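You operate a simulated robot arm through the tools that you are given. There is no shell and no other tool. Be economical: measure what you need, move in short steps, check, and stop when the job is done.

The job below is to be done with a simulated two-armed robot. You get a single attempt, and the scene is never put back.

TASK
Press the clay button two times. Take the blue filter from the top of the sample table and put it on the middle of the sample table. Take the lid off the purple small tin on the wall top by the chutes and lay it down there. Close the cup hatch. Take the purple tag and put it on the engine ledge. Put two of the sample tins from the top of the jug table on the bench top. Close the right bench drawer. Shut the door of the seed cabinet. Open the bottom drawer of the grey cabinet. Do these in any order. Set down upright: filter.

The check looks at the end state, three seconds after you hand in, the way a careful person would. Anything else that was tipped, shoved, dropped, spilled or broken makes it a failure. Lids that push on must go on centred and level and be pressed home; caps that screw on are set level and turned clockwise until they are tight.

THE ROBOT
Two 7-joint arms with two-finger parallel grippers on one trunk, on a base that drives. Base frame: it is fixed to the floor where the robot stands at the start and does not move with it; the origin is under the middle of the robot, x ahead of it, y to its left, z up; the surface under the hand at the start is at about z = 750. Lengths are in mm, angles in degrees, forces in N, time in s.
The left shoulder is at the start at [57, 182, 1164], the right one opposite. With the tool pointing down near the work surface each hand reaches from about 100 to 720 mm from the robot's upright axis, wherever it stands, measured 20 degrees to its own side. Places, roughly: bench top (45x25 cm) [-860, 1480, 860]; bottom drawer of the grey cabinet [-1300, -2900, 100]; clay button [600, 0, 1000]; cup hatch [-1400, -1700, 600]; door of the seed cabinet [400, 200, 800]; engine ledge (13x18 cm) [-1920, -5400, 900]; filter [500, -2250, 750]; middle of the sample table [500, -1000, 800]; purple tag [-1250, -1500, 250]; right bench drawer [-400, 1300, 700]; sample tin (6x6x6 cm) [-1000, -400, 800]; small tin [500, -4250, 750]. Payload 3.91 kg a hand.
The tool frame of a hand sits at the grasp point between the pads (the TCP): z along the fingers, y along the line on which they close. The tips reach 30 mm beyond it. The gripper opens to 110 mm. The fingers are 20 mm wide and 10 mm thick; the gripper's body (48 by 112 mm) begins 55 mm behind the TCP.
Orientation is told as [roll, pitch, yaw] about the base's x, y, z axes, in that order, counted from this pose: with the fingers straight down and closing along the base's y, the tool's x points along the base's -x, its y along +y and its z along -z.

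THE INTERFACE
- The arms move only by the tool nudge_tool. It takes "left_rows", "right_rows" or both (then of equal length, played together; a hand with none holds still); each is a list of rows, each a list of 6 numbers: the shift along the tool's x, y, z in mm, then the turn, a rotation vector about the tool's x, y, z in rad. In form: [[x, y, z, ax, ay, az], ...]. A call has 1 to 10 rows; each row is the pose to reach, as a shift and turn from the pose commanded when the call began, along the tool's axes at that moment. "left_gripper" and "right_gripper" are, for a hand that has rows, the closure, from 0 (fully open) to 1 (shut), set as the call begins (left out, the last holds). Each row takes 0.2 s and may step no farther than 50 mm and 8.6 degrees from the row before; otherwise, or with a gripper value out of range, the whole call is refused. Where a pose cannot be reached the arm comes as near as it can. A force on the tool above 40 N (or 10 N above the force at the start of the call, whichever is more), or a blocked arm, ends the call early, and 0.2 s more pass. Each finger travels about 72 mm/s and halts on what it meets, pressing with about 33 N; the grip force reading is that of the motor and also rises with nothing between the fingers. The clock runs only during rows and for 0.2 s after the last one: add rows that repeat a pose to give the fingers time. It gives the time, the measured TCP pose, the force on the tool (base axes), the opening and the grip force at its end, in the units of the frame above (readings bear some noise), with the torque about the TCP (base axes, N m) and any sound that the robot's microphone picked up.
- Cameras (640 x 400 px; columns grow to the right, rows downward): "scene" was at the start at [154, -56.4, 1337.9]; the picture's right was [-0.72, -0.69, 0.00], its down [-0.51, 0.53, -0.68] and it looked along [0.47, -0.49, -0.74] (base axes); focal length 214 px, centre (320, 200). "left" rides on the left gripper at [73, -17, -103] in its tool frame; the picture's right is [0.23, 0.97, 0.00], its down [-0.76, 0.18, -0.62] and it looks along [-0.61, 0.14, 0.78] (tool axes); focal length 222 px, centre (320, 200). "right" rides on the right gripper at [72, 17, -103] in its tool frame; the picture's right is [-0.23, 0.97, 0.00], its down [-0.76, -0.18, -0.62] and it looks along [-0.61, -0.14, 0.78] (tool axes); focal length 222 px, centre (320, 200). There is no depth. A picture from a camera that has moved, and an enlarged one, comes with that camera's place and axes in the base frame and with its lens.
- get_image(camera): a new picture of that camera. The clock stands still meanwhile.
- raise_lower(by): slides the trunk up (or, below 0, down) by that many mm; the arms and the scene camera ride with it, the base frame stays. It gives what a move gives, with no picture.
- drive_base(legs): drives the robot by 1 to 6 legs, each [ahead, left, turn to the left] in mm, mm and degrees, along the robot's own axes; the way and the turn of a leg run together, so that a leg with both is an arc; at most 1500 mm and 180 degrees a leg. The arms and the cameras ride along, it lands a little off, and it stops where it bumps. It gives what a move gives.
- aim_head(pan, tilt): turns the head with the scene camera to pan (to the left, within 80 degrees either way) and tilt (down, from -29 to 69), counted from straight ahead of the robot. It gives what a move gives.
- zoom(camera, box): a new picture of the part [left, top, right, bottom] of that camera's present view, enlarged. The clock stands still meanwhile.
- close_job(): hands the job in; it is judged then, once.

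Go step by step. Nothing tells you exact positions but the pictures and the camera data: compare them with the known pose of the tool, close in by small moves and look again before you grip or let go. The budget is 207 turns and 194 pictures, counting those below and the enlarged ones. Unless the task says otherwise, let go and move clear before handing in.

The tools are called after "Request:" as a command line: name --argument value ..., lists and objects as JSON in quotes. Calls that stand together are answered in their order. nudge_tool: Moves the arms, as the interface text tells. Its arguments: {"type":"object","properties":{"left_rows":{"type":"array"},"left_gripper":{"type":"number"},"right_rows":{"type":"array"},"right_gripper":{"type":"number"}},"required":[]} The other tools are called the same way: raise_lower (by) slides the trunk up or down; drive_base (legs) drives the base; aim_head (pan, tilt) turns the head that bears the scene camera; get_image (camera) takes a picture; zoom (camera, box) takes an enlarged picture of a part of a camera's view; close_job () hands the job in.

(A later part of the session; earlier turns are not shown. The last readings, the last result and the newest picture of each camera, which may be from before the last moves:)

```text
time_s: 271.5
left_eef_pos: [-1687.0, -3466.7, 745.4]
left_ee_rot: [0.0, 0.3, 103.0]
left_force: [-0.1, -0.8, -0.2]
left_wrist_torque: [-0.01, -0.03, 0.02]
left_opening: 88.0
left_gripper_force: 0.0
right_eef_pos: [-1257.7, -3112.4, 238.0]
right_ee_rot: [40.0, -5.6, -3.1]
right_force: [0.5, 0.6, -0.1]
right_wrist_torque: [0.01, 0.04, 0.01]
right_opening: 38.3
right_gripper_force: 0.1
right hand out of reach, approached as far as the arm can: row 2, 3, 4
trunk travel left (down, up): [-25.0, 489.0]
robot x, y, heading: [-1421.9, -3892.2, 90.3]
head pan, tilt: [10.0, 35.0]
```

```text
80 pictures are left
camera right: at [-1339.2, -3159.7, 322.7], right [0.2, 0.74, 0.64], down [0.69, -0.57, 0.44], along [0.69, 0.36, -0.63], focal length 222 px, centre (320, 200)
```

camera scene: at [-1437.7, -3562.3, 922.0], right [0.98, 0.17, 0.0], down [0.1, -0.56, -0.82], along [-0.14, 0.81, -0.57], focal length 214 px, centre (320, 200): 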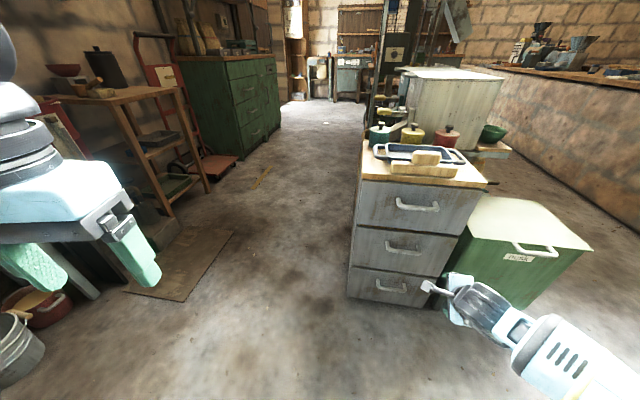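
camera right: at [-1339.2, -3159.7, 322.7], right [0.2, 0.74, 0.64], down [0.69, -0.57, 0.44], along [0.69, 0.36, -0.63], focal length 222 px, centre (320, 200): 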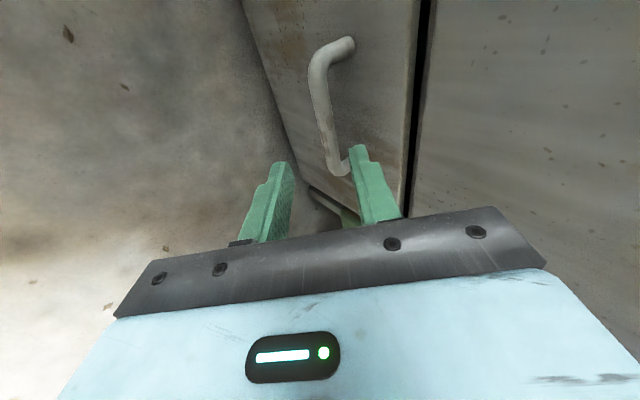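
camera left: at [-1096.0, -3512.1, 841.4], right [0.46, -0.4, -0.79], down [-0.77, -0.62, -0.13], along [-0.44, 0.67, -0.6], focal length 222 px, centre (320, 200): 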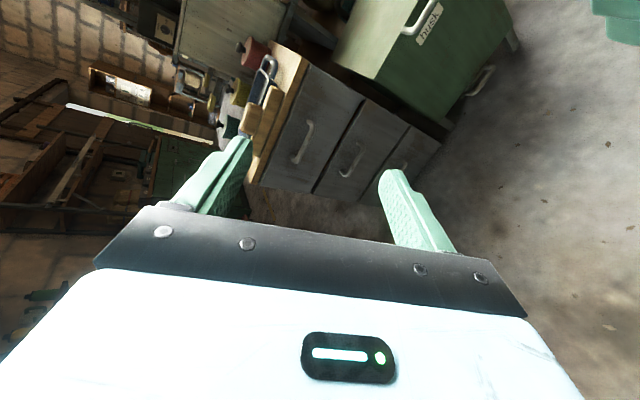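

The bar is ~75 mm ahead along the finger axis, well aligned, but the arm is at its reach limit. Retract 70 mm, drive 70 mm forward, then advance.

Request:
nudge_tool --right_rows '[[5, -27, -22, 0, 0, 0], [10, -54, -45, 0, 0, 0], [10, -54, -45, 0, 0, 0]]'

Request:
drive_base --legs '[[70, 0, 0]]'

Request:
get_image --camera "right"

```text
time_s: 272.3
left_eef_pos: [-1686.2, -3467.1, 745.7]
left_ee_rot: [0.1, 0.3, 103.1]
left_force: [0.4, -0.7, -0.6]
left_wrist_torque: [-0.01, -0.01, 0.03]
left_opening: 88.2
left_gripper_force: 0.0
right_eef_pos: [-1269.4, -3182.9, 236.8]
right_ee_rot: [39.8, -5.8, -3.0]
right_force: [-0.1, 0.0, -0.1]
right_wrist_torque: [0.02, -0.03, 0.05]
right_opening: 38.1
right_gripper_force: 0.0
trunk travel left (down, up): [-25.0, 489.0]
robot x, y, heading: [-1420.1, -3892.4, 90.1]
head pan, tilt: [10.0, 35.0]
```

```text
time_s: 273.4
left_eef_pos: [-1686.2, -3397.6, 745.3]
left_ee_rot: [0.0, 0.2, 102.9]
left_force: [0.4, 0.5, 0.5]
left_wrist_torque: [-0.02, 0.01, 0.0]
left_opening: 87.9
left_gripper_force: 0.1
right_eef_pos: [-1269.4, -3111.6, 236.8]
right_ee_rot: [39.9, -5.5, -3.0]
right_force: [-0.9, -0.1, -0.5]
right_wrist_torque: [0.01, -0.02, -0.02]
right_opening: 38.6
right_gripper_force: 0.1
trunk travel left (down, up): [-25.0, 489.0]
robot x, y, heading: [-1420.7, -3822.3, 90.1]
head pan, tilt: [10.0, 35.0]
```

```text
79 pictures are left
camera right: at [-1352.8, -3159.3, 320.5], right [0.2, 0.74, 0.64], down [0.69, -0.57, 0.44], along [0.69, 0.36, -0.63], focal length 222 px, centre (320, 200)
```

right: 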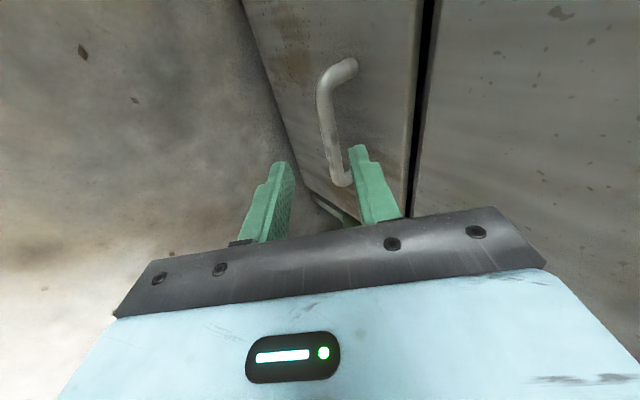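

Well centered. Advance along the fingers ~62 mm.

Request:
nudge_tool --right_rows '[[3, 6, 20, 0, 0, 0], [3, 6, 40, 0, 0, 0], [3, 6, 52, 0, 0, 0], [3, 6, 62, 0, 0, 0], [3, 6, 62, 0, 0, 0]]'

Request:
get_image --camera "right"

```text
time_s: 274.6
left_eef_pos: [-1686.7, -3397.1, 746.1]
left_ee_rot: [0.0, 0.2, 103.0]
left_force: [-0.5, -0.1, 0.4]
left_wrist_torque: [0.02, 0.01, 0.01]
left_opening: 87.9
left_gripper_force: 0.0
right_eef_pos: [-1264.7, -3071.7, 198.7]
right_ee_rot: [40.0, -5.7, -3.0]
right_force: [0.1, 0.3, -0.8]
right_wrist_torque: [0.01, -0.02, -0.02]
right_opening: 38.8
right_gripper_force: 0.0
right hand out of reach, approached as far as the arm can: row 4, 5
trunk travel left (down, up): [-25.0, 489.0]
robot x, y, heading: [-1421.0, -3826.3, 90.1]
head pan, tilt: [10.0, 35.0]
```

```text
78 pictures are left
camera right: at [-1347.4, -3120.3, 282.5], right [0.2, 0.74, 0.64], down [0.69, -0.57, 0.44], along [0.69, 0.36, -0.63], focal length 222 px, centre (320, 200)
```

right: 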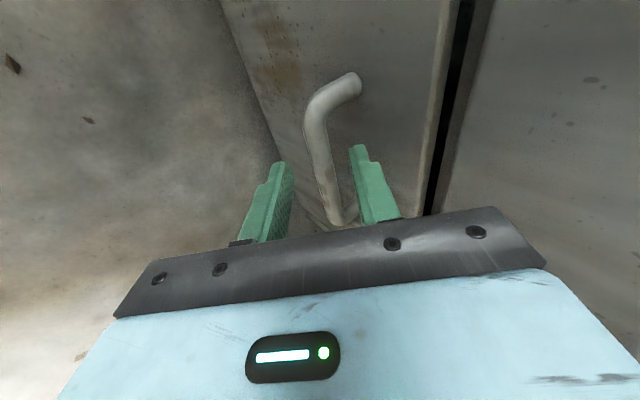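

The bar is between the fingers, ~11 mm beyond the TCP. Close the gripper.

Request:
nudge_tool --right_rows '[[0, 0, 0, 0, 0, 0], [0, 0, 0, 0, 0, 0], [0, 0, 0, 0, 0, 0]]' --right_gripper 1

Request:
get_image --camera "right"

```text
time_s: 275.4
left_eef_pos: [-1686.9, -3398.3, 744.9]
left_ee_rot: [0.0, 0.2, 103.0]
left_force: [0.4, 0.5, 0.2]
left_wrist_torque: [-0.03, -0.02, 0.02]
left_opening: 88.0
left_gripper_force: 0.0
right_eef_pos: [-1264.8, -3071.9, 200.8]
right_ee_rot: [40.0, -5.5, -3.3]
right_force: [-0.3, 0.5, 5.8]
right_wrist_torque: [0.1, 0.59, -0.84]
right_opening: 13.8
right_gripper_force: 45.5
trunk travel left (down, up): [-25.0, 489.0]
robot x, y, heading: [-1417.1, -3823.0, 90.0]
head pan, tilt: [10.0, 35.0]
```

```text
77 pictures are left
camera right: at [-1347.3, -3119.9, 283.4], right [0.21, 0.74, 0.65], down [0.69, -0.58, 0.43], along [0.69, 0.36, -0.63], focal length 222 px, centre (320, 200)
```

right: 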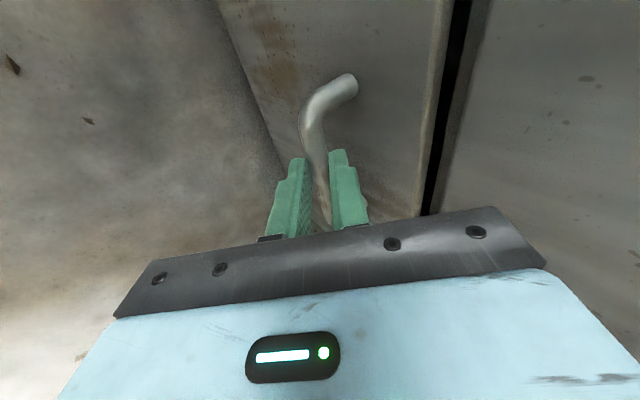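

Handle gripped. Pull by driving back gently.

Request:
drive_base --legs '[[-80, 0, 0]]'

Request:
get_image --camera "scene"

```text
time_s: 276.4
left_eef_pos: [-1687.4, -3477.6, 745.9]
left_ee_rot: [0.0, 0.2, 103.0]
left_force: [-0.3, -1.0, 0.3]
left_wrist_torque: [-0.02, 0.0, -0.01]
left_opening: 88.3
left_gripper_force: 0.1
right_eef_pos: [-1264.9, -3151.4, 200.1]
right_ee_rot: [40.0, -5.7, -2.9]
right_force: [1.3, -1.0, 10.6]
right_wrist_torque: [0.2, 0.86, -0.48]
right_opening: 13.7
right_gripper_force: 44.9
trunk travel left (down, up): [-25.0, 489.0]
robot x, y, heading: [-1420.3, -3901.2, 90.1]
head pan, tilt: [10.0, 35.0]
```

```text
76 pictures are left
camera scene: at [-1437.9, -3572.9, 922.3], right [0.98, 0.17, 0.0], down [0.1, -0.56, -0.82], along [-0.14, 0.81, -0.57], focal length 214 px, centre (320, 200)
```

scene: 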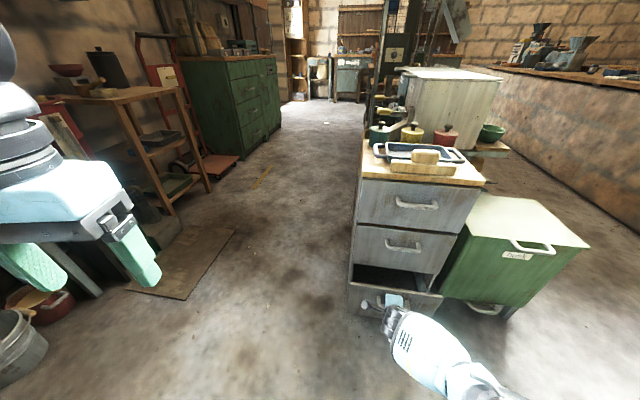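

Drawer is opening (80 mm). Pull another 150 mm.

Request:
drive_base --legs '[[-150, 0, 0]]'

Request:
get_image --camera "scene"

```text
time_s: 277.7
left_eef_pos: [-1688.8, -3606.1, 745.7]
left_ee_rot: [-0.1, 0.2, 103.2]
left_force: [-0.1, 0.4, -0.6]
left_wrist_torque: [0.0, 0.02, -0.01]
left_opening: 87.7
left_gripper_force: 0.1
right_eef_pos: [-1264.4, -3274.5, 205.0]
right_ee_rot: [40.8, -5.8, -2.8]
right_force: [0.4, -0.4, -0.2]
right_wrist_torque: [0.04, 0.01, -0.01]
right_opening: 0.0
right_gripper_force: 37.9
trunk travel left (down, up): [-25.0, 489.0]
robot x, y, heading: [-1421.7, -4029.2, 90.2]
head pan, tilt: [10.0, 35.0]
stopped in leg 1: the force on the tool passed its limit at 146 N (the readings are from after the stop); the commanded pose is now the measured one
```

```text
75 pictures are left
camera scene: at [-1438.4, -3700.6, 921.9], right [0.98, 0.17, 0.0], down [0.1, -0.57, -0.82], along [-0.14, 0.81, -0.57], focal length 214 px, centre (320, 200)
```

scene: 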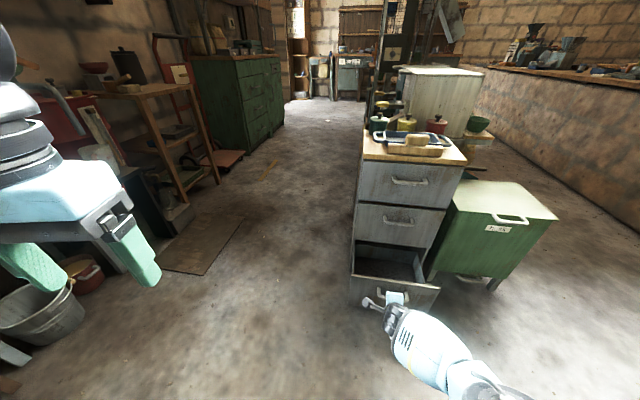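

The drawer reached its stop (~190 mm open) and the fingers slipped off; cabinet contents look undisturbed. Back off a little, raise the trunk, and re-fold the right hand.

Request:
drive_base --legs '[[-60, 0, 0]]'

Request:
raise_lower --by 400

Request:
nudge_tool --right_rows '[[0, 0, -20, 0.14, 0, 0], [0, 0, -40, 0.28, 0, 0], [0, 0, -60, 0.42, 0, 0], [0, 0, -90, 0.56, 0, 0], [0, 0, -120, 0.7, 0, 0], [0, 0, -150, 0.7, 0, 0]]'

Request:
nudge_tool --right_rows '[[0, -20, -20, 0, 0, -0.148], [0, -40, -40, 0, 0, -0.296], [0, -60, -60, 0, 0, -0.444], [0, -80, -80, 0, 0, -0.592], [0, -100, -100, 0, 0, -0.74], [0, -120, -130, 0, 0, -0.888], [0, -140, -160, 0, 0, -1.036], [0, -160, -190, 0, 0, -1.184], [0, -180, -220, 0, 0, -1.332], [0, -200, -250, 0, 0, -1.48]]'

Request:
get_image --camera "scene"

```text
time_s: 278.7
left_eef_pos: [-1687.2, -3666.2, 745.1]
left_ee_rot: [0.1, 0.3, 103.2]
left_force: [-0.4, 0.2, 0.4]
left_wrist_torque: [0.01, 0.01, -0.02]
left_opening: 88.2
left_gripper_force: 0.1
right_eef_pos: [-1264.4, -3335.0, 205.4]
right_ee_rot: [40.7, -5.7, -2.8]
right_force: [0.3, 0.6, 0.2]
right_wrist_torque: [0.02, -0.04, -0.01]
right_opening: 0.0
right_gripper_force: 38.0
trunk travel left (down, up): [-25.0, 489.0]
robot x, y, heading: [-1418.3, -4090.1, 90.1]
head pan, tilt: [10.0, 35.0]
```

```text
time_s: 282.5
left_eef_pos: [-1687.5, -3665.4, 1145.2]
left_ee_rot: [0.0, 0.2, 103.2]
left_force: [-0.2, 0.2, -0.6]
left_wrist_torque: [-0.01, 0.01, -0.02]
left_opening: 88.1
left_gripper_force: 0.1
right_eef_pos: [-1263.4, -3260.8, 896.5]
right_ee_rot: [63.9, -4.2, -4.9]
right_force: [0.3, 0.3, -0.5]
right_wrist_torque: [0.0, 0.03, 0.02]
right_opening: 0.1
right_gripper_force: 37.0
trunk travel left (down, up): [-425.0, 89.0]
robot x, y, heading: [-1421.4, -4095.6, 90.1]
head pan, tilt: [10.0, 35.0]
```

```text
time_s: 283.9
left_eef_pos: [-1687.4, -3667.3, 1146.9]
left_ee_rot: [0.1, 0.2, 103.1]
left_force: [0.1, 0.2, 0.1]
left_wrist_torque: [0.04, 0.05, 0.0]
left_opening: 87.9
left_gripper_force: 0.0
right_eef_pos: [-1279.0, -3392.9, 962.9]
right_ee_rot: [23.7, -4.2, -4.9]
right_force: [0.5, 0.1, -0.2]
right_wrist_torque: [0.01, 0.0, -0.01]
right_opening: 0.1
right_gripper_force: 37.7
trunk travel left (down, up): [-425.0, 89.0]
robot x, y, heading: [-1417.6, -4091.7, 90.2]
head pan, tilt: [10.0, 35.0]
```

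```text
time_s: 286.1
left_eef_pos: [-1686.9, -3667.1, 1144.9]
left_ee_rot: [-0.1, 0.1, 103.1]
left_force: [-0.4, 0.1, 0.2]
left_wrist_torque: [0.01, 0.01, -0.02]
left_opening: 87.9
left_gripper_force: 0.1
right_eef_pos: [-1314.5, -3675.7, 1111.8]
right_ee_rot: [-2.4, -24.2, 81.6]
right_force: [0.6, -0.1, 0.3]
right_wrist_torque: [0.0, -0.02, 0.0]
right_opening: 0.2
right_gripper_force: 37.8
trunk travel left (down, up): [-425.0, 89.0]
robot x, y, heading: [-1418.3, -4091.5, 89.9]
head pan, tilt: [10.0, 35.0]
```

```text
74 pictures are left
camera scene: at [-1438.6, -3902.4, 1356.3], right [0.98, 0.17, 0.0], down [0.1, -0.56, -0.82], along [-0.14, 0.81, -0.57], focal length 214 px, centre (320, 200)
```

scene: 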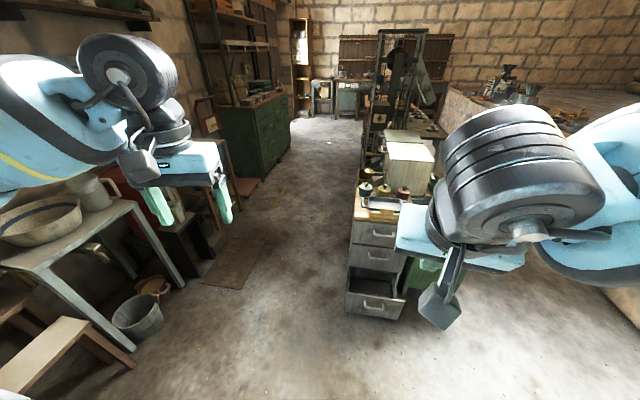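

Everything fine; bottom drawer is open. Level the right hand, then go up the west aisle toward the tower.

Request:
nudge_tool --right_rows '[[-20, -40, 0, 0, 0.14, 0], [-20, -80, 0, 0, 0.28, 0], [-20, -120, 0, 0, 0.42, 0], [-20, -140, 0, 0, 0.42, 0]]'

Request:
drive_base --legs '[[0, 400, 0], [1400, 0, 0], [650, 0, 0]]'

Request:
aim_head --pan -45 --tilt 35

Request:
get_image --camera "scene"

```text
time_s: 287.1
left_eef_pos: [-1687.5, -3666.9, 1145.8]
left_ee_rot: [0.0, 0.2, 103.1]
left_force: [0.1, 0.2, 0.4]
left_wrist_torque: [0.0, -0.01, -0.01]
left_opening: 88.1
left_gripper_force: 0.0
right_eef_pos: [-1172.5, -3681.7, 1124.3]
right_ee_rot: [-2.0, 0.1, 80.4]
right_force: [0.2, 0.3, 0.4]
right_wrist_torque: [-0.02, -0.03, -0.01]
right_opening: 0.1
right_gripper_force: 37.2
trunk travel left (down, up): [-425.0, 89.0]
robot x, y, heading: [-1421.7, -4088.3, 89.8]
head pan, tilt: [10.0, 35.0]
```

```text
time_s: 300.2
left_eef_pos: [-2096.0, -1756.1, 1146.9]
left_ee_rot: [-0.4, 0.0, 102.5]
left_force: [-0.5, -0.3, -0.1]
left_wrist_torque: [-0.03, 0.01, -0.03]
left_opening: 87.9
left_gripper_force: 0.0
right_eef_pos: [-1580.7, -1775.3, 1125.4]
right_ee_rot: [-2.6, -0.2, 79.9]
right_force: [0.2, 0.0, 0.5]
right_wrist_torque: [0.02, -0.01, -0.01]
right_opening: 0.0
right_gripper_force: 38.2
trunk travel left (down, up): [-425.0, 89.0]
robot x, y, heading: [-1825.9, -2179.7, 89.5]
head pan, tilt: [10.0, 35.0]
stopped in leg 3: the robot was blocked; the commanded pose is now the measured one
```

```text
time_s: 301.5
left_eef_pos: [-2096.3, -1756.2, 1146.2]
left_ee_rot: [-0.4, 0.0, 102.7]
left_force: [-0.3, 0.5, -0.2]
left_wrist_torque: [0.0, 0.05, 0.01]
left_opening: 87.8
left_gripper_force: 0.1
right_eef_pos: [-1580.5, -1775.1, 1125.2]
right_ee_rot: [-2.5, 0.0, 79.9]
right_force: [-0.4, -0.3, 0.2]
right_wrist_torque: [-0.04, 0.0, 0.02]
right_opening: 0.0
right_gripper_force: 37.7
trunk travel left (down, up): [-425.0, 89.0]
robot x, y, heading: [-1826.6, -2176.0, 89.7]
head pan, tilt: [-45.0, 35.0]
```

```text
73 pictures are left
camera scene: at [-1772.2, -2020.5, 1357.7], right [0.7, -0.71, 0.0], down [-0.4, -0.4, -0.82], along [0.58, 0.58, -0.57], focal length 214 px, centre (320, 200)
```

scene: 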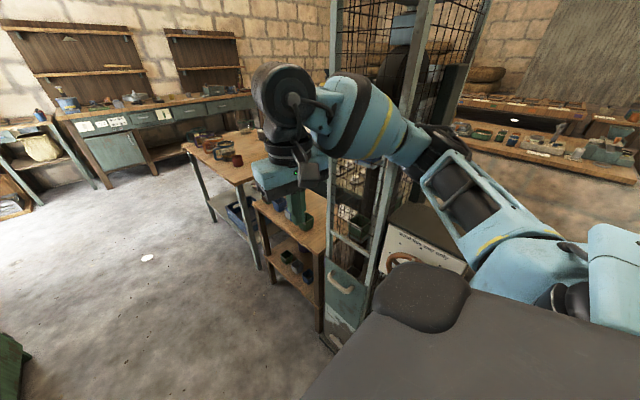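

The base touched something by the tower; I'll back off and shift left, then look at the tower with the hatch and the small shelf.

Request:
drive_base --legs '[[-120, 0, 0], [0, 60, 0], [0, 0, -60]]'

Request:
aim_head --pan 0 --tilt 45

Request:
get_image --camera "scene"

```text
time_s: 306.1
left_eef_pos: [-1654.6, -1851.0, 1144.7]
left_ee_rot: [0.0, 0.3, 43.4]
left_force: [-0.7, 0.2, -0.1]
left_wrist_torque: [0.03, -0.02, -0.01]
left_opening: 88.1
left_gripper_force: 0.0
right_eef_pos: [-1409.0, -2304.0, 1120.2]
right_ee_rot: [-2.3, 0.3, 20.5]
right_force: [0.1, 1.5, -0.1]
right_wrist_torque: [-0.02, 0.0, 0.0]
right_opening: 0.0
right_gripper_force: 37.4
trunk travel left (down, up): [-425.0, 89.0]
robot x, y, heading: [-1881.3, -2295.6, 30.6]
head pan, tilt: [-45.0, 35.0]
```

```text
time_s: 307.3
left_eef_pos: [-1653.8, -1851.3, 1146.0]
left_ee_rot: [0.0, 0.3, 43.2]
left_force: [-0.5, -0.4, -0.4]
left_wrist_torque: [0.02, 0.0, 0.0]
left_opening: 88.1
left_gripper_force: 0.0
right_eef_pos: [-1408.2, -2304.5, 1120.3]
right_ee_rot: [-2.3, 0.4, 20.5]
right_force: [0.1, -0.1, -0.1]
right_wrist_torque: [0.01, 0.02, 0.0]
right_opening: 0.0
right_gripper_force: 37.6
trunk travel left (down, up): [-425.0, 89.0]
robot x, y, heading: [-1891.6, -2292.7, 30.4]
head pan, tilt: [0.0, 45.0]
```

```text
72 pictures are left
camera scene: at [-1731.4, -2201.8, 1341.4], right [0.5, -0.86, 0.0], down [-0.61, -0.36, -0.71], along [0.61, 0.36, -0.71], focal length 214 px, centre (320, 200)
```

scene: 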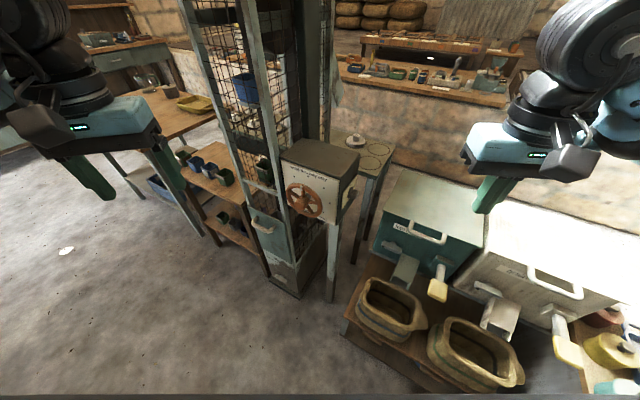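

Request:
zoom --camera "scene" --box '[160, 120, 360, 310]'

Request:
zoom --camera "scene" --box '[225, 180, 325, 290]'

```text
2.11 times, centred on (260, 215) of scene
camera zoom: at [-1731.4, -2201.8, 1341.4], right [0.5, -0.86, 0.0], down [-0.61, -0.36, -0.71], along [0.61, 0.36, -0.71], focal length 452 px, centre (446, 168)
```

zoom: 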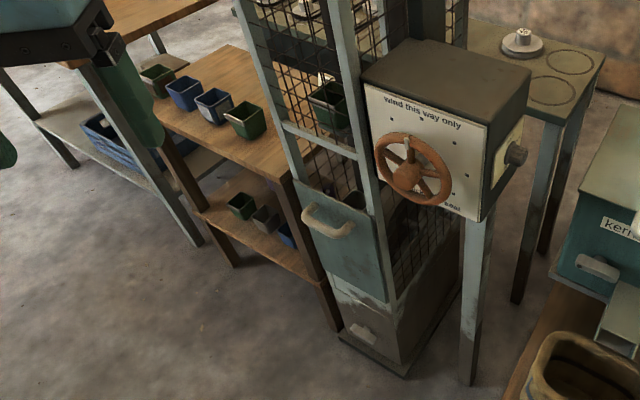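

```text
3.64 times, centred on (275, 235) of scene
camera zoom: at [-1731.4, -2201.8, 1341.4], right [0.5, -0.86, 0.0], down [-0.61, -0.36, -0.71], along [0.61, 0.36, -0.71], focal length 780 px, centre (484, 73)
```

zoom: 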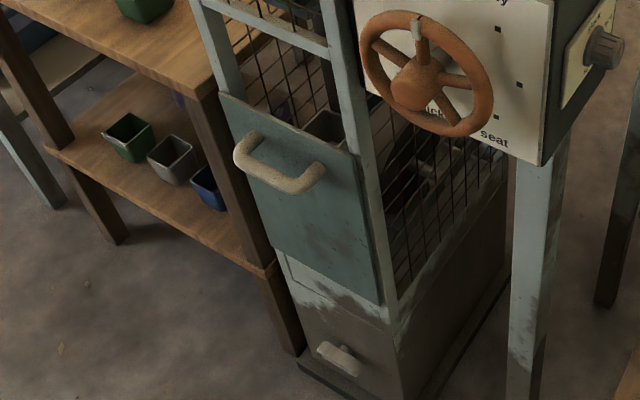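

The hatch is a vertical panel (z≈393–704, x≈-1360, y -1829…-1640) with a 146 mm gap above it up to the crossbar, so it should slide up to close. A purple item shows on the lower shelf of the little table. I'll reposition facing east.

Request:
drive_base --legs '[[0, 0, 59.5], [0, 110, 0], [650, 0, 0], [0, 0, -90]]'

Request:
aim_head --pan 0 --tilt 45

Request:
get_image --camera "scene"

```text
time_s: 318.5
left_eef_pos: [-1576.2, -1368.6, 1145.2]
left_ee_rot: [0.0, 0.3, 14.1]
left_force: [-0.4, -0.1, 0.5]
left_wrist_torque: [0.02, -0.01, 0.01]
left_opening: 88.1
left_gripper_force: 0.1
right_eef_pos: [-1582.9, -1884.1, 1120.3]
right_ee_rot: [-2.2, 0.4, -8.6]
right_force: [0.0, -0.1, 0.1]
right_wrist_torque: [0.03, 0.01, -0.03]
right_opening: 0.0
right_gripper_force: 37.3
trunk travel left (down, up): [-425.0, 89.0]
robot x, y, heading: [-1992.1, -1641.6, 1.1]
head pan, tilt: [0.0, 45.0]
```

```text
time_s: 319.1
left_eef_pos: [-1576.1, -1368.9, 1144.9]
left_ee_rot: [0.0, 0.4, 14.0]
left_force: [-0.3, 0.6, -0.3]
left_wrist_torque: [0.01, -0.01, 0.03]
left_opening: 87.8
left_gripper_force: 0.0
right_eef_pos: [-1582.5, -1884.4, 1120.3]
right_ee_rot: [-2.2, 0.4, -8.6]
right_force: [-0.3, 0.7, 0.4]
right_wrist_torque: [-0.02, 0.01, 0.01]
right_opening: 0.1
right_gripper_force: 37.6
trunk travel left (down, up): [-425.0, 89.0]
robot x, y, heading: [-1995.7, -1648.8, 1.1]
head pan, tilt: [0.0, 45.0]
```

```text
69 pictures are left
camera scene: at [-1815.5, -1638.2, 1341.3], right [0.02, -1.0, 0.0], down [-0.71, -0.01, -0.71], along [0.71, 0.01, -0.71], focal length 214 px, centre (320, 200)
```

scene: 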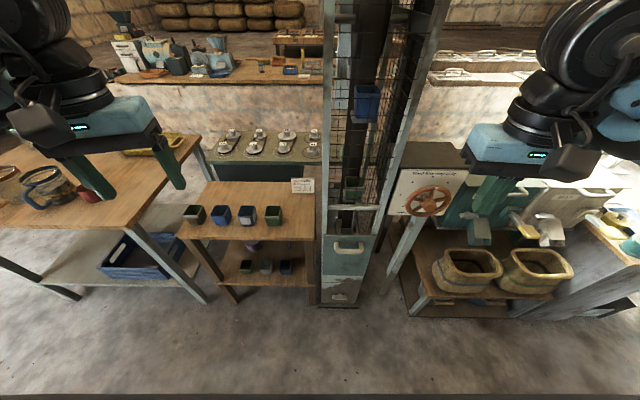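

Request:
zoom --camera "scene" --box '[300, 180, 400, 310]'

Request:
zoom --camera "scene" --box '[170, 190, 330, 300]'

```text
3.08 times, centred on (350, 245) of scene
camera zoom: at [-1815.5, -1638.2, 1341.3], right [0.02, -1.0, 0.0], down [-0.71, -0.01, -0.71], along [0.71, 0.01, -0.71], focal length 660 px, centre (228, 62)
```

zoom: 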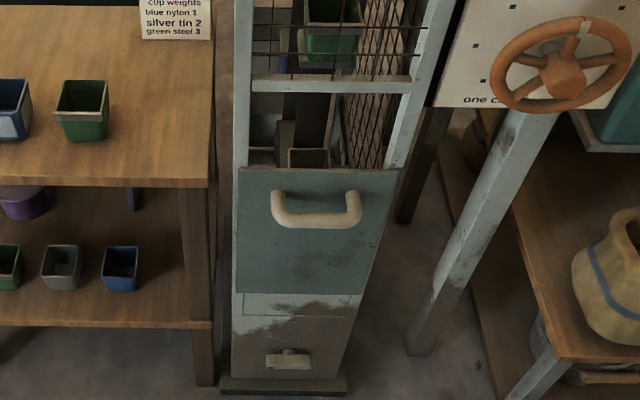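

```text
3.64 times, centred on (250, 245) of scene
camera zoom: at [-1815.5, -1638.2, 1341.3], right [0.02, -1.0, 0.0], down [-0.71, -0.01, -0.71], along [0.71, 0.01, -0.71], focal length 780 px, centre (574, 36)
```

zoom: 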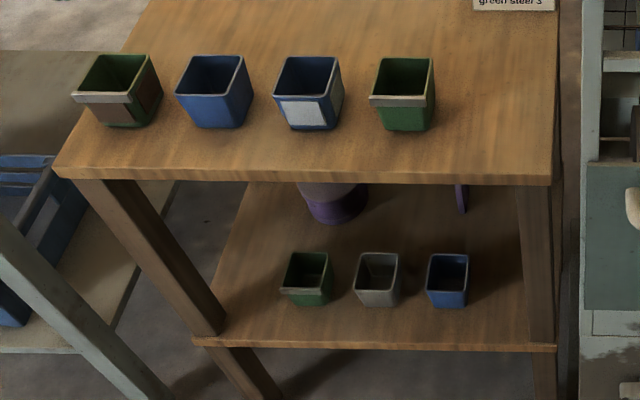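

Confirmed: lift the hatch by its handle (bar ≈ (-1393, -1733, 668)). Lower the trunk 200 mm and tilt the right hand forward, then roll for vertical closing.

Request:
raise_lower --by -200

Request:
nudge_tool --right_rows '[[0, 5, 0, 0, -0.131, 0], [0, 10, 0, 0, -0.262, 0], [0, 15, 0, 0, -0.393, 0], [0, 20, 0, 0, -0.524, 0], [0, 25, 0, 0, -0.655, 0], [0, 30, 0, 0, -0.786, 0], [0, 35, 0, 0, -0.917, 0], [0, 40, 0, 0, -1.047, 0], [0, 40, 0, 0, -1.1, 0]]' --right_gripper 0.6

Request:
nudge_tool --right_rows '[[0, 0, 0, 0, 0, 0.148], [0, 0, 0, 0, 0, 0.296], [0, 0, 0, 0, 0, 0.444], [0, 0, 0, 0, 0, 0.592], [0, 0, 0, 0, 0, 0.74], [0, 0, 0, 0, 0, 0.888], [0, 0, 0, 0, 0, 1.036], [0, 0, 0, 0, 0, 1.184], [0, 0, 0, 0, 0, 1.332], [0, 0, 0, 0, 0, 1.45]]'

Request:
get_image --camera "scene"

```text
time_s: 321.3
left_eef_pos: [-1576.5, -1369.5, 945.0]
left_ee_rot: [0.1, 0.3, 14.0]
left_force: [-0.1, 0.3, 0.3]
left_wrist_torque: [0.0, -0.01, -0.04]
left_opening: 88.1
left_gripper_force: 0.0
right_eef_pos: [-1582.5, -1883.9, 921.6]
right_ee_rot: [-2.3, 0.4, -8.5]
right_force: [0.2, 0.0, -0.5]
right_wrist_torque: [0.0, 0.0, 0.0]
right_opening: 0.0
right_gripper_force: 37.9
trunk travel left (down, up): [-225.0, 289.0]
robot x, y, heading: [-1997.1, -1643.6, 1.3]
head pan, tilt: [0.0, 45.0]
```

```text
time_s: 323.3
left_eef_pos: [-1575.0, -1368.9, 944.4]
left_ee_rot: [0.0, 0.4, 14.2]
left_force: [0.9, -0.1, -0.3]
left_wrist_torque: [-0.01, 0.03, -0.02]
left_opening: 88.2
left_gripper_force: 0.1
right_eef_pos: [-1508.4, -1807.2, 940.7]
right_ee_rot: [-5.0, -62.6, -4.2]
right_force: [-0.2, 0.7, -0.6]
right_wrist_torque: [-0.01, -0.02, -0.04]
right_opening: 44.1
right_gripper_force: 0.1
right hand out of reach, approached as far as the arm can: row 5, 6, 7, 8, 9
trunk travel left (down, up): [-225.0, 289.0]
robot x, y, heading: [-1994.9, -1641.5, 1.0]
head pan, tilt: [0.0, 45.0]
```

```text
time_s: 325.5
left_eef_pos: [-1575.5, -1368.8, 945.0]
left_ee_rot: [0.0, 0.3, 14.1]
left_force: [-0.2, 0.6, -0.2]
left_wrist_torque: [0.0, 0.01, -0.02]
left_opening: 88.1
left_gripper_force: 0.0
right_eef_pos: [-1507.7, -1805.5, 939.4]
right_ee_rot: [62.4, -8.3, -95.5]
right_force: [-0.1, -0.3, -0.1]
right_wrist_torque: [-0.01, -0.01, 0.03]
right_opening: 43.9
right_gripper_force: 0.0
trunk travel left (down, up): [-225.0, 289.0]
robot x, y, heading: [-1992.9, -1642.0, 1.4]
head pan, tilt: [0.0, 45.0]
```

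```text
66 pictures are left
camera scene: at [-1749.5, -1636.9, 1130.0], right [0.02, -1.0, 0.0], down [-0.71, -0.01, -0.71], along [0.71, 0.01, -0.71], focal length 214 px, centre (320, 200)
```

scene: 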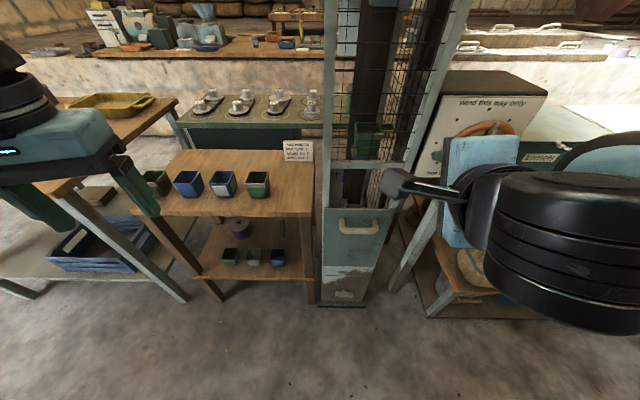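

Bar refined: (-1402, -1732, 680). Move to an 80 mm pre-grasp, also correcting the 10° yaw.

Request:
nudge_tool --right_rows '[[18, -25, 18, -0.005, 0.03, -0.016], [36, -54, 38, -0.01, 0.06, -0.032], [54, -83, 59, -0.015, 0.09, -0.048], [72, -112, 80, -0.02, 0.12, -0.064], [90, -142, 100, -0.025, 0.149, -0.078], [107, -172, 121, -0.025, 0.149, -0.078], [107, -172, 121, -0.025, 0.149, -0.078]]'

Request:
get_image --camera "right"

Request:
get_image --camera "scene"

```text
time_s: 327.1
left_eef_pos: [-1576.5, -1369.5, 944.1]
left_ee_rot: [0.0, 0.4, 14.1]
left_force: [-0.3, -0.2, -0.1]
left_wrist_torque: [-0.01, 0.0, -0.03]
left_opening: 88.0
left_gripper_force: 0.1
right_eef_pos: [-1474.2, -1736.8, 719.7]
right_ee_rot: [62.4, -8.4, -85.7]
right_force: [-1.0, -0.3, -0.3]
right_wrist_torque: [0.0, 0.03, -0.01]
right_opening: 44.2
right_gripper_force: 0.0
trunk travel left (down, up): [-225.0, 289.0]
robot x, y, heading: [-1995.3, -1645.5, 1.1]
head pan, tilt: [0.0, 45.0]
```

```text
65 pictures are left
camera right: at [-1562.5, -1659.8, 771.6], right [0.46, -0.06, 0.89], down [-0.58, -0.78, 0.24], along [0.68, -0.62, -0.39], focal length 222 px, centre (320, 200)
```

right: 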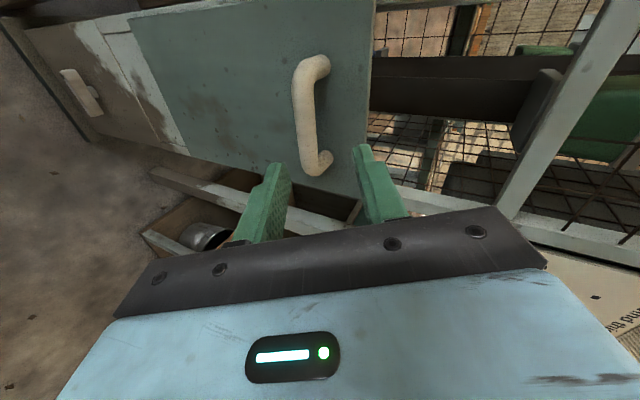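

```text
64 pictures are left
camera scene: at [-1749.7, -1637.2, 1130.0], right [0.02, -1.0, 0.0], down [-0.71, -0.01, -0.71], along [0.71, 0.01, -0.71], focal length 214 px, centre (320, 200)
```

scene: 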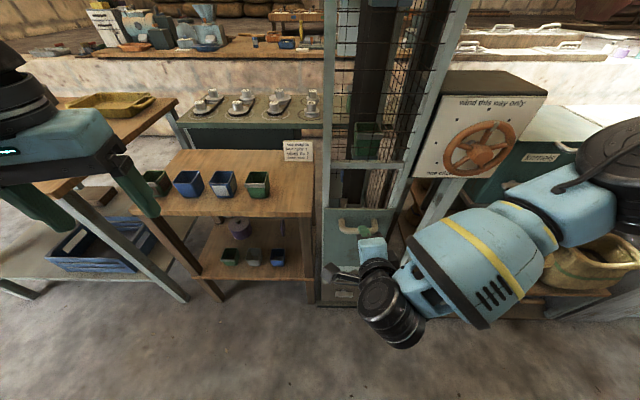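

Aligned (bar ~95 mm ahead, 12 mm low in tool y). Advance.

Request:
nudge_tool --right_rows '[[3, -12, 20, 0, 0, 0], [3, -12, 45, 0, 0, 0], [3, -12, 65, 0, 0, 0], [3, -12, 80, 0, 0, 0], [3, -12, 80, 0, 0, 0]]'

Request:
get_image --camera "right"

```text
time_s: 328.3
left_eef_pos: [-1575.1, -1368.6, 945.8]
left_ee_rot: [0.0, 0.3, 14.1]
left_force: [-0.3, 0.2, 0.7]
left_wrist_torque: [0.06, 0.01, 0.0]
left_opening: 88.2
left_gripper_force: 0.1
right_eef_pos: [-1408.3, -1733.1, 671.0]
right_ee_rot: [62.4, -8.4, -85.7]
right_force: [1.0, -0.1, -0.3]
right_wrist_torque: [-0.02, -0.03, 0.03]
right_opening: 44.1
right_gripper_force: 0.0
trunk travel left (down, up): [-225.0, 289.0]
robot x, y, heading: [-1994.5, -1645.1, 0.9]
head pan, tilt: [0.0, 45.0]
```

```text
63 pictures are left
camera right: at [-1497.1, -1658.1, 723.8], right [0.46, -0.06, 0.89], down [-0.58, -0.78, 0.24], along [0.68, -0.62, -0.39], focal length 222 px, centre (320, 200)
```

right: 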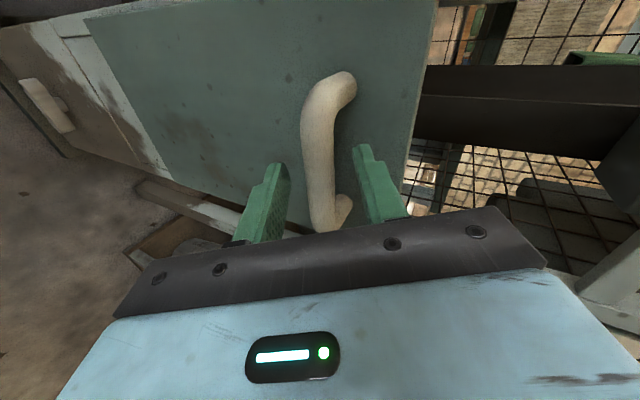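

Bar is between the fingers. Close and lift in steps.

Request:
nudge_tool --right_rows '[[0, 0, 4, 0, 0, 0], [0, 0, 4, 0, 0, 0], [0, 0, 4, 0, 0, 0]]' --right_gripper 1

Request:
nudge_tool --right_rows '[[0, 13, -7, 0, 0, 0], [0, 26, -14, 0, 0, 0], [0, 40, -21, 0, 0, 0], [0, 53, -28, 0, 0, 0]]'

Request:
get_image --camera "scene"

```text
time_s: 329.1
left_eef_pos: [-1574.8, -1370.0, 944.3]
left_ee_rot: [0.0, 0.2, 14.2]
left_force: [0.3, 0.3, 0.3]
left_wrist_torque: [-0.01, 0.02, 0.01]
left_opening: 88.2
left_gripper_force: 0.1
right_eef_pos: [-1406.1, -1733.6, 669.5]
right_ee_rot: [62.3, -8.3, -85.8]
right_force: [-6.9, -0.4, -0.3]
right_wrist_torque: [0.89, 0.05, -0.57]
right_opening: 20.6
right_gripper_force: 45.2
trunk travel left (down, up): [-225.0, 289.0]
robot x, y, heading: [-1996.2, -1642.2, 1.4]
head pan, tilt: [0.0, 45.0]
```

```text
time_s: 330.1
left_eef_pos: [-1576.1, -1372.1, 946.0]
left_ee_rot: [0.1, 0.3, 14.1]
left_force: [0.3, -0.4, -0.6]
left_wrist_torque: [-0.03, 0.0, -0.02]
left_opening: 88.0
left_gripper_force: 0.0
right_eef_pos: [-1405.7, -1733.6, 725.0]
right_ee_rot: [62.0, -8.7, -86.4]
right_force: [-9.9, -37.3, -7.4]
right_wrist_torque: [0.73, 0.17, -0.81]
right_opening: 20.8
right_gripper_force: 44.8
trunk travel left (down, up): [-225.0, 289.0]
robot x, y, heading: [-1999.2, -1638.2, 0.8]
head pan, tilt: [0.0, 45.0]
```

```text
62 pictures are left
camera scene: at [-1749.9, -1640.9, 1130.1], right [0.02, -1.0, 0.0], down [-0.71, -0.01, -0.71], along [0.71, 0.01, -0.71], focal length 214 px, centre (320, 200)
```

scene: 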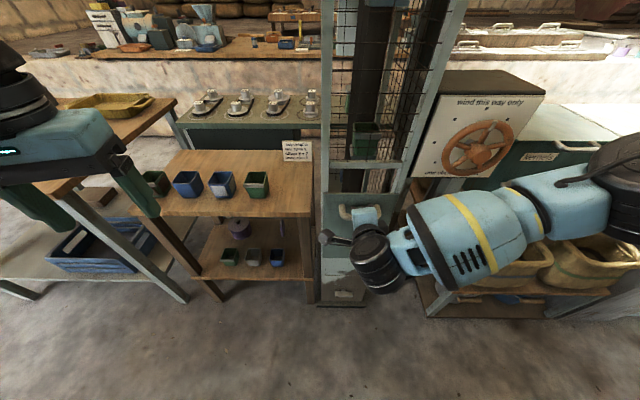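

It slides up. Correct the lateral drift and continue lifting to the stop.

Request:
nudge_tool --right_rows '[[-8, 0, 0, 0, 0, 0], [-10, 13, -7, 0, 0, 0], [-12, 26, -14, 0, 0, 0], [-15, 39, -21, 0, 0, 0], [-17, 53, -28, 0, 0, 0], [-19, 66, -35, 0, 0, 0], [-21, 79, -42, 0, 0, 0], [-22, 87, -46, 0, 0, 0], [-24, 96, -51, 0, 0, 0]]'

Request:
zoom --camera "scene" --box '[280, 120, 460, 320]'

```text
time_s: 331.8
left_eef_pos: [-1574.1, -1368.4, 944.9]
left_ee_rot: [0.0, 0.6, 14.2]
left_force: [0.2, 0.1, 0.2]
left_wrist_torque: [0.02, 0.03, 0.01]
left_opening: 88.0
left_gripper_force: 0.1
right_eef_pos: [-1405.9, -1732.7, 810.5]
right_ee_rot: [60.4, -8.7, -85.3]
right_force: [17.1, 3.3, -16.4]
right_wrist_torque: [1.09, 0.01, -0.37]
right_opening: 20.9
right_gripper_force: 45.4
trunk travel left (down, up): [-225.0, 289.0]
robot x, y, heading: [-1993.4, -1646.5, 1.1]
head pan, tilt: [0.0, 45.0]
stopped in row 8 (right hand): the force on the tool passed its limit at 56 N (the readings are from after the stop); the commanded pose is now the measured one
```

```text
2.00 times, centred on (370, 220) of scene
camera zoom: at [-1746.4, -1636.3, 1129.5], right [0.02, -1.0, 0.0], down [-0.71, -0.01, -0.71], along [0.71, 0.01, -0.71], focal length 429 px, centre (220, 160)
```

zoom: 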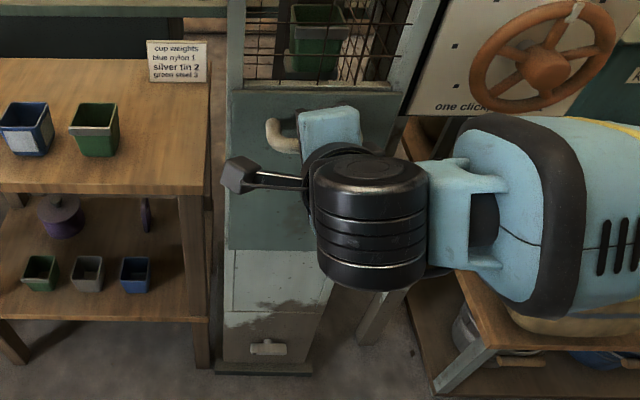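

The hatch reached its upper stop and covers the opening. Release and withdraw, then see that it stays.

Request:
nudge_tool --right_rows '[[0, 0, 0, 0, 0, 0], [0, 0, 0, 0, 0, 0], [0, 0, 0, 0, 0, 0]]' --right_gripper 0.55

Request:
nudge_tool --right_rows '[[0, 0, -25, 0, 0, 0], [0, 0, -50, 0, 0, 0], [0, 0, -80, 0, 0, 0], [0, 0, -110, 0, 0, 0], [0, 0, -140, 0, 0, 0]]'

Request:
zoom --camera "scene" --box '[180, 120, 440, 320]'

```text
time_s: 332.6
left_eef_pos: [-1574.9, -1368.9, 944.5]
left_ee_rot: [-0.1, 0.4, 14.3]
left_force: [-0.3, -1.3, -0.7]
left_wrist_torque: [0.02, 0.04, 0.04]
left_opening: 88.0
left_gripper_force: 0.0
right_eef_pos: [-1408.5, -1731.9, 814.9]
right_ee_rot: [60.8, -8.8, -85.1]
right_force: [0.5, -0.4, 0.2]
right_wrist_torque: [-0.01, -0.02, 0.0]
right_opening: 49.6
right_gripper_force: 0.1
trunk travel left (down, up): [-225.0, 289.0]
robot x, y, heading: [-1996.3, -1641.1, 1.3]
head pan, tilt: [0.0, 45.0]
```

```text
time_s: 333.8
left_eef_pos: [-1576.2, -1367.8, 944.9]
left_ee_rot: [-0.1, 0.2, 14.2]
left_force: [-0.3, 0.1, -0.1]
left_wrist_torque: [-0.01, -0.01, 0.02]
left_opening: 87.8
left_gripper_force: 0.0
right_eef_pos: [-1532.1, -1729.5, 881.3]
right_ee_rot: [60.6, -8.9, -85.3]
right_force: [-0.6, 0.1, -0.1]
right_wrist_torque: [0.03, -0.02, 0.0]
right_opening: 49.4
right_gripper_force: 0.1
trunk travel left (down, up): [-225.0, 289.0]
robot x, y, heading: [-1996.9, -1645.4, 0.9]
head pan, tilt: [0.0, 45.0]
```

```text
2.00 times, centred on (310, 220) of scene
camera zoom: at [-1749.9, -1636.2, 1130.2], right [0.02, -1.0, 0.0], down [-0.71, -0.01, -0.71], along [0.71, 0.01, -0.71], focal length 429 px, centre (340, 160)
```

zoom: 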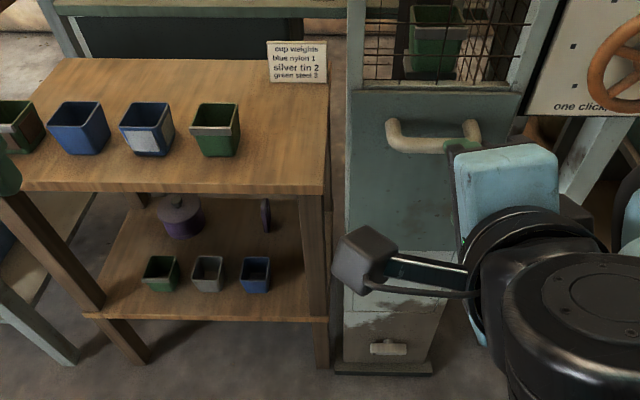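

Hatch is shut and stays. Now look under the small table for the purple tag: tilt the left hand forward and lower to view with its camera.

Request:
nudge_tool --left_rows '[[0, 0, 0, 0, -0.13, 0], [0, 0, 0, 0, -0.26, 0], [0, 0, 0, 0, -0.39, 0], [0, 0, 0, 0, -0.52, 0], [0, 0, 0, 0, -0.65, 0], [0, 0, 0, 0, -0.78, 0], [0, 0, 0, 0, -0.9, 0]]'

Request:
raise_lower --by -210

Request:
get_image --camera "left"

Request:
get_image --camera "scene"

```text
time_s: 335.4
left_eef_pos: [-1536.0, -1372.6, 966.9]
left_ee_rot: [0.0, -51.3, 14.1]
left_force: [-0.3, 1.2, -0.7]
left_wrist_torque: [-0.02, 0.03, 0.0]
left_opening: 88.0
left_gripper_force: 0.0
left hand out of reach, approached as far as the arm can: row 6, 7
right_eef_pos: [-1529.8, -1730.4, 882.1]
right_ee_rot: [60.7, -9.0, -85.3]
right_force: [0.1, 0.2, -0.5]
right_wrist_torque: [0.0, -0.02, 0.02]
right_opening: 49.4
right_gripper_force: 0.1
trunk travel left (down, up): [-225.0, 289.0]
robot x, y, heading: [-1996.7, -1641.6, 1.3]
head pan, tilt: [0.0, 45.0]
```

```text
time_s: 337.7
left_eef_pos: [-1482.3, -1371.1, 689.5]
left_ee_rot: [3.0, -41.6, 12.1]
left_force: [0.4, -0.2, 1.0]
left_wrist_torque: [-0.03, 0.01, -0.01]
left_opening: 87.7
left_gripper_force: 0.1
right_eef_pos: [-1493.3, -1731.0, 603.1]
right_ee_rot: [50.6, -8.2, -83.7]
right_force: [-0.1, 0.5, -0.1]
right_wrist_torque: [0.01, 0.03, -0.01]
right_opening: 49.3
right_gripper_force: 0.2
trunk travel left (down, up): [-15.0, 499.0]
robot x, y, heading: [-1999.6, -1641.8, 0.9]
head pan, tilt: [0.0, 45.0]
```

```text
59 pictures are left
camera left: at [-1596.8, -1417.7, 717.3], right [-0.4, 0.91, -0.11], down [0.12, 0.17, 0.98], along [0.91, 0.38, -0.18], focal length 222 px, centre (320, 200)
```

left: 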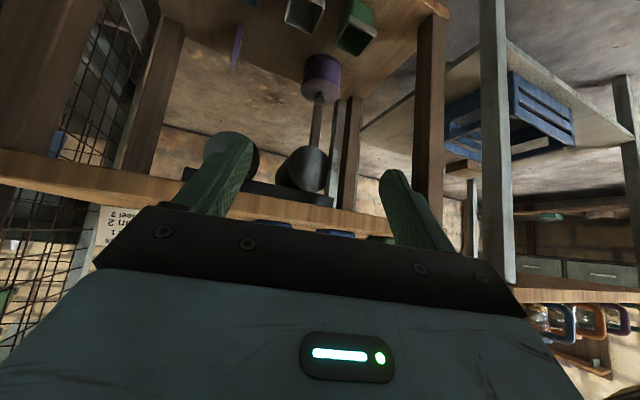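

```text
58 pictures are left
camera scene: at [-1672.5, -1635.1, 900.2], right [0.02, -1.0, 0.0], down [-0.71, -0.01, -0.71], along [0.71, 0.01, -0.71], focal length 214 px, centre (320, 200)
```

scene: 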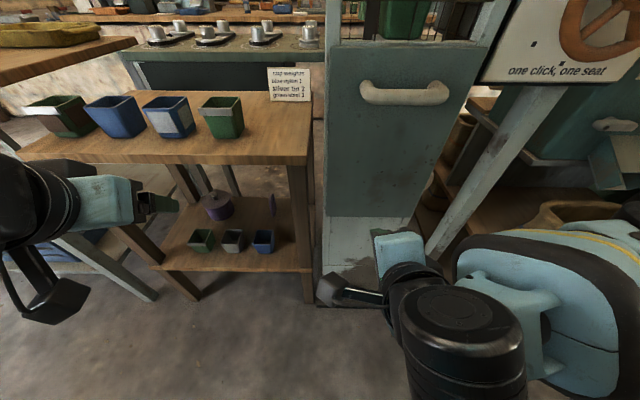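

Request:
zoom --camera "scene" --box '[230, 160, 320, 260]'

Request:
zoom --camera "left" --box '[180, 0, 380, 120]'

```text
4.00 times, centred on (275, 210) of scene
camera zoom: at [-1672.5, -1635.1, 900.2], right [0.02, -1.0, 0.0], down [-0.71, -0.01, -0.71], along [0.71, 0.01, -0.71], focal length 858 px, centre (500, 160)
```

zoom: 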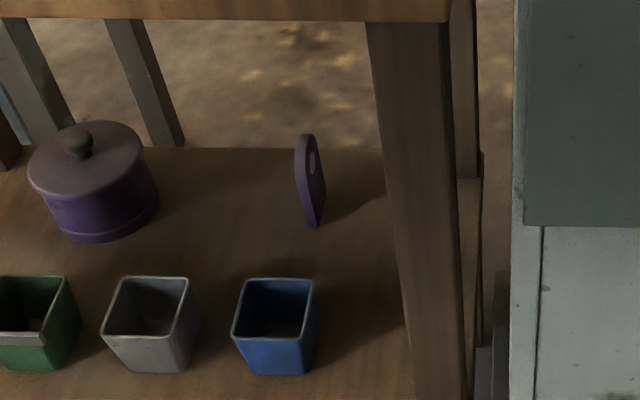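

```text
3.20 times, centred on (280, 60) of left
camera zoom: at [-1596.8, -1417.7, 717.3], right [-0.4, 0.91, -0.11], down [0.12, 0.17, 0.98], along [0.91, 0.38, -0.18], focal length 711 px, centre (448, 648)
```

zoom: 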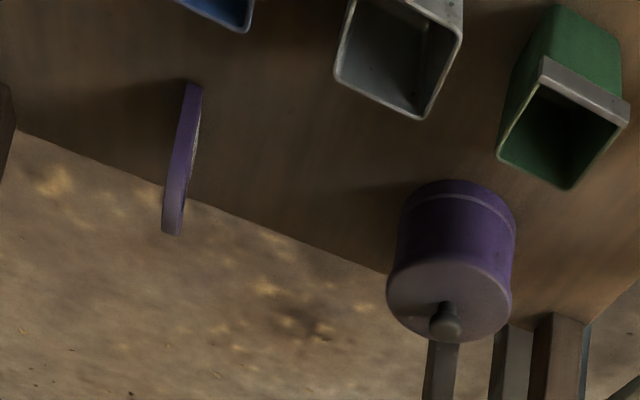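

The tag stands on its edge on the lower shelf at ≈(-1117, -1450, 310), normal along y, behind a blue bin. Left hand will reach in from the front, closing left-right. First retract the right hand and prepare the left.

Request:
nudge_tool --left_rows '[[13, -24, 30, 0.05, -0.08, 0.028], [26, -48, 60, 0.1, -0.155, 0.056], [39, -73, 90, 0.15, -0.23, 0.085], [51, -97, 121, 0.199, -0.31, 0.113], [51, -97, 121, 0.199, -0.31, 0.113]]' --right_rows '[[0, 0, -40, 0, 0, 0], [0, 0, -80, 0, 0, 0], [0, 0, -120, 0, 0, 0], [0, 0, -160, 0, 0, 0], [0, 0, -160, 0, 0, 0]]'

```text
time_s: 338.5
left_eef_pos: [-1437.7, -1430.2, 596.4]
left_ee_rot: [0.3, -54.2, 4.5]
left_force: [-0.3, 0.3, -1.1]
left_wrist_torque: [-0.01, -0.02, -0.01]
left_opening: 87.7
left_gripper_force: 0.0
left hand out of reach, approached as far as the arm can: row 1
right_eef_pos: [-1519.4, -1752.0, 631.4]
right_ee_rot: [46.2, -19.0, -94.7]
right_force: [-0.1, -0.1, 0.6]
right_wrist_torque: [-0.01, -0.02, 0.02]
right_opening: 49.6
right_gripper_force: 0.0
right hand out of reach, approached as far as the arm can: row 1, 2, 3, 4
trunk travel left (down, up): [-15.0, 499.0]
robot x, y, heading: [-1997.0, -1645.1, 1.2]
head pan, tilt: [0.0, 45.0]
stopped in row 4 (right hand): the arm was blocked; the commanded pose is now the measured one
```

Request:
nudge_tool --left_rows '[[33, -4, 23, 0, -0.03, 0], [66, -8, 47, 0, -0.06, 0], [98, -12, 70, 0, -0.09, 0], [130, -16, 94, 0, -0.1, 0], [162, -20, 117, 0, -0.1, 0], [162, -20, 117, 0, -0.1, 0]]'

Request:
get_image --camera "left"

Request:
get_image --camera "scene"

```text
time_s: 339.9
left_eef_pos: [-1430.5, -1500.7, 429.4]
left_ee_rot: [0.6, -59.6, 4.5]
left_force: [0.8, 0.0, 0.0]
left_wrist_torque: [0.01, 0.05, 0.0]
left_opening: 88.1
left_gripper_force: 0.0
left hand out of reach, approached as far as the arm can: row 3, 4, 5, 6
right_eef_pos: [-1520.6, -1752.0, 632.2]
right_ee_rot: [46.2, -19.0, -94.7]
right_force: [0.1, -0.5, -0.2]
right_wrist_torque: [-0.01, 0.0, 0.01]
right_opening: 49.4
right_gripper_force: 0.0
trunk travel left (down, up): [-15.0, 499.0]
robot x, y, heading: [-1994.2, -1643.7, 1.2]
head pan, tilt: [0.0, 45.0]
```

```text
55 pictures are left
camera left: at [-1553.0, -1527.8, 420.4], right [-0.2, 0.96, -0.19], down [-0.17, 0.16, 0.97], along [0.97, 0.23, 0.13], focal length 222 px, centre (320, 200)
```

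left: 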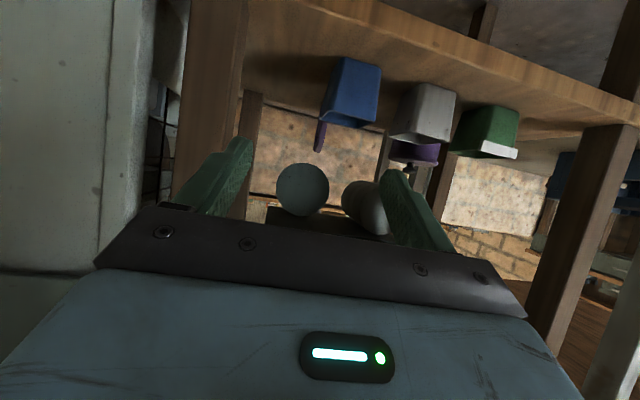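

```text
54 pictures are left
camera scene: at [-1672.4, -1635.1, 900.2], right [0.02, -1.0, 0.0], down [-0.71, -0.01, -0.71], along [0.71, 0.01, -0.71], focal length 214 px, centre (320, 200)
```

scene: 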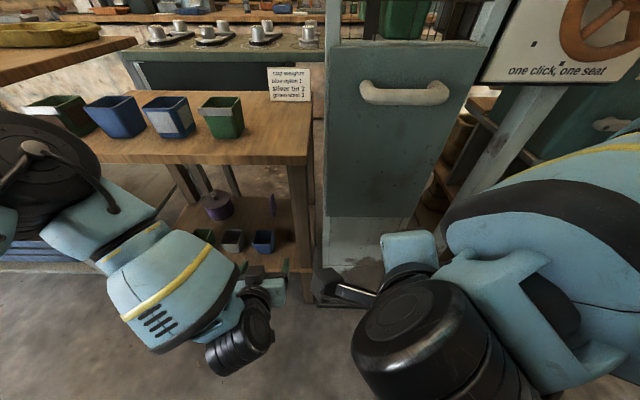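

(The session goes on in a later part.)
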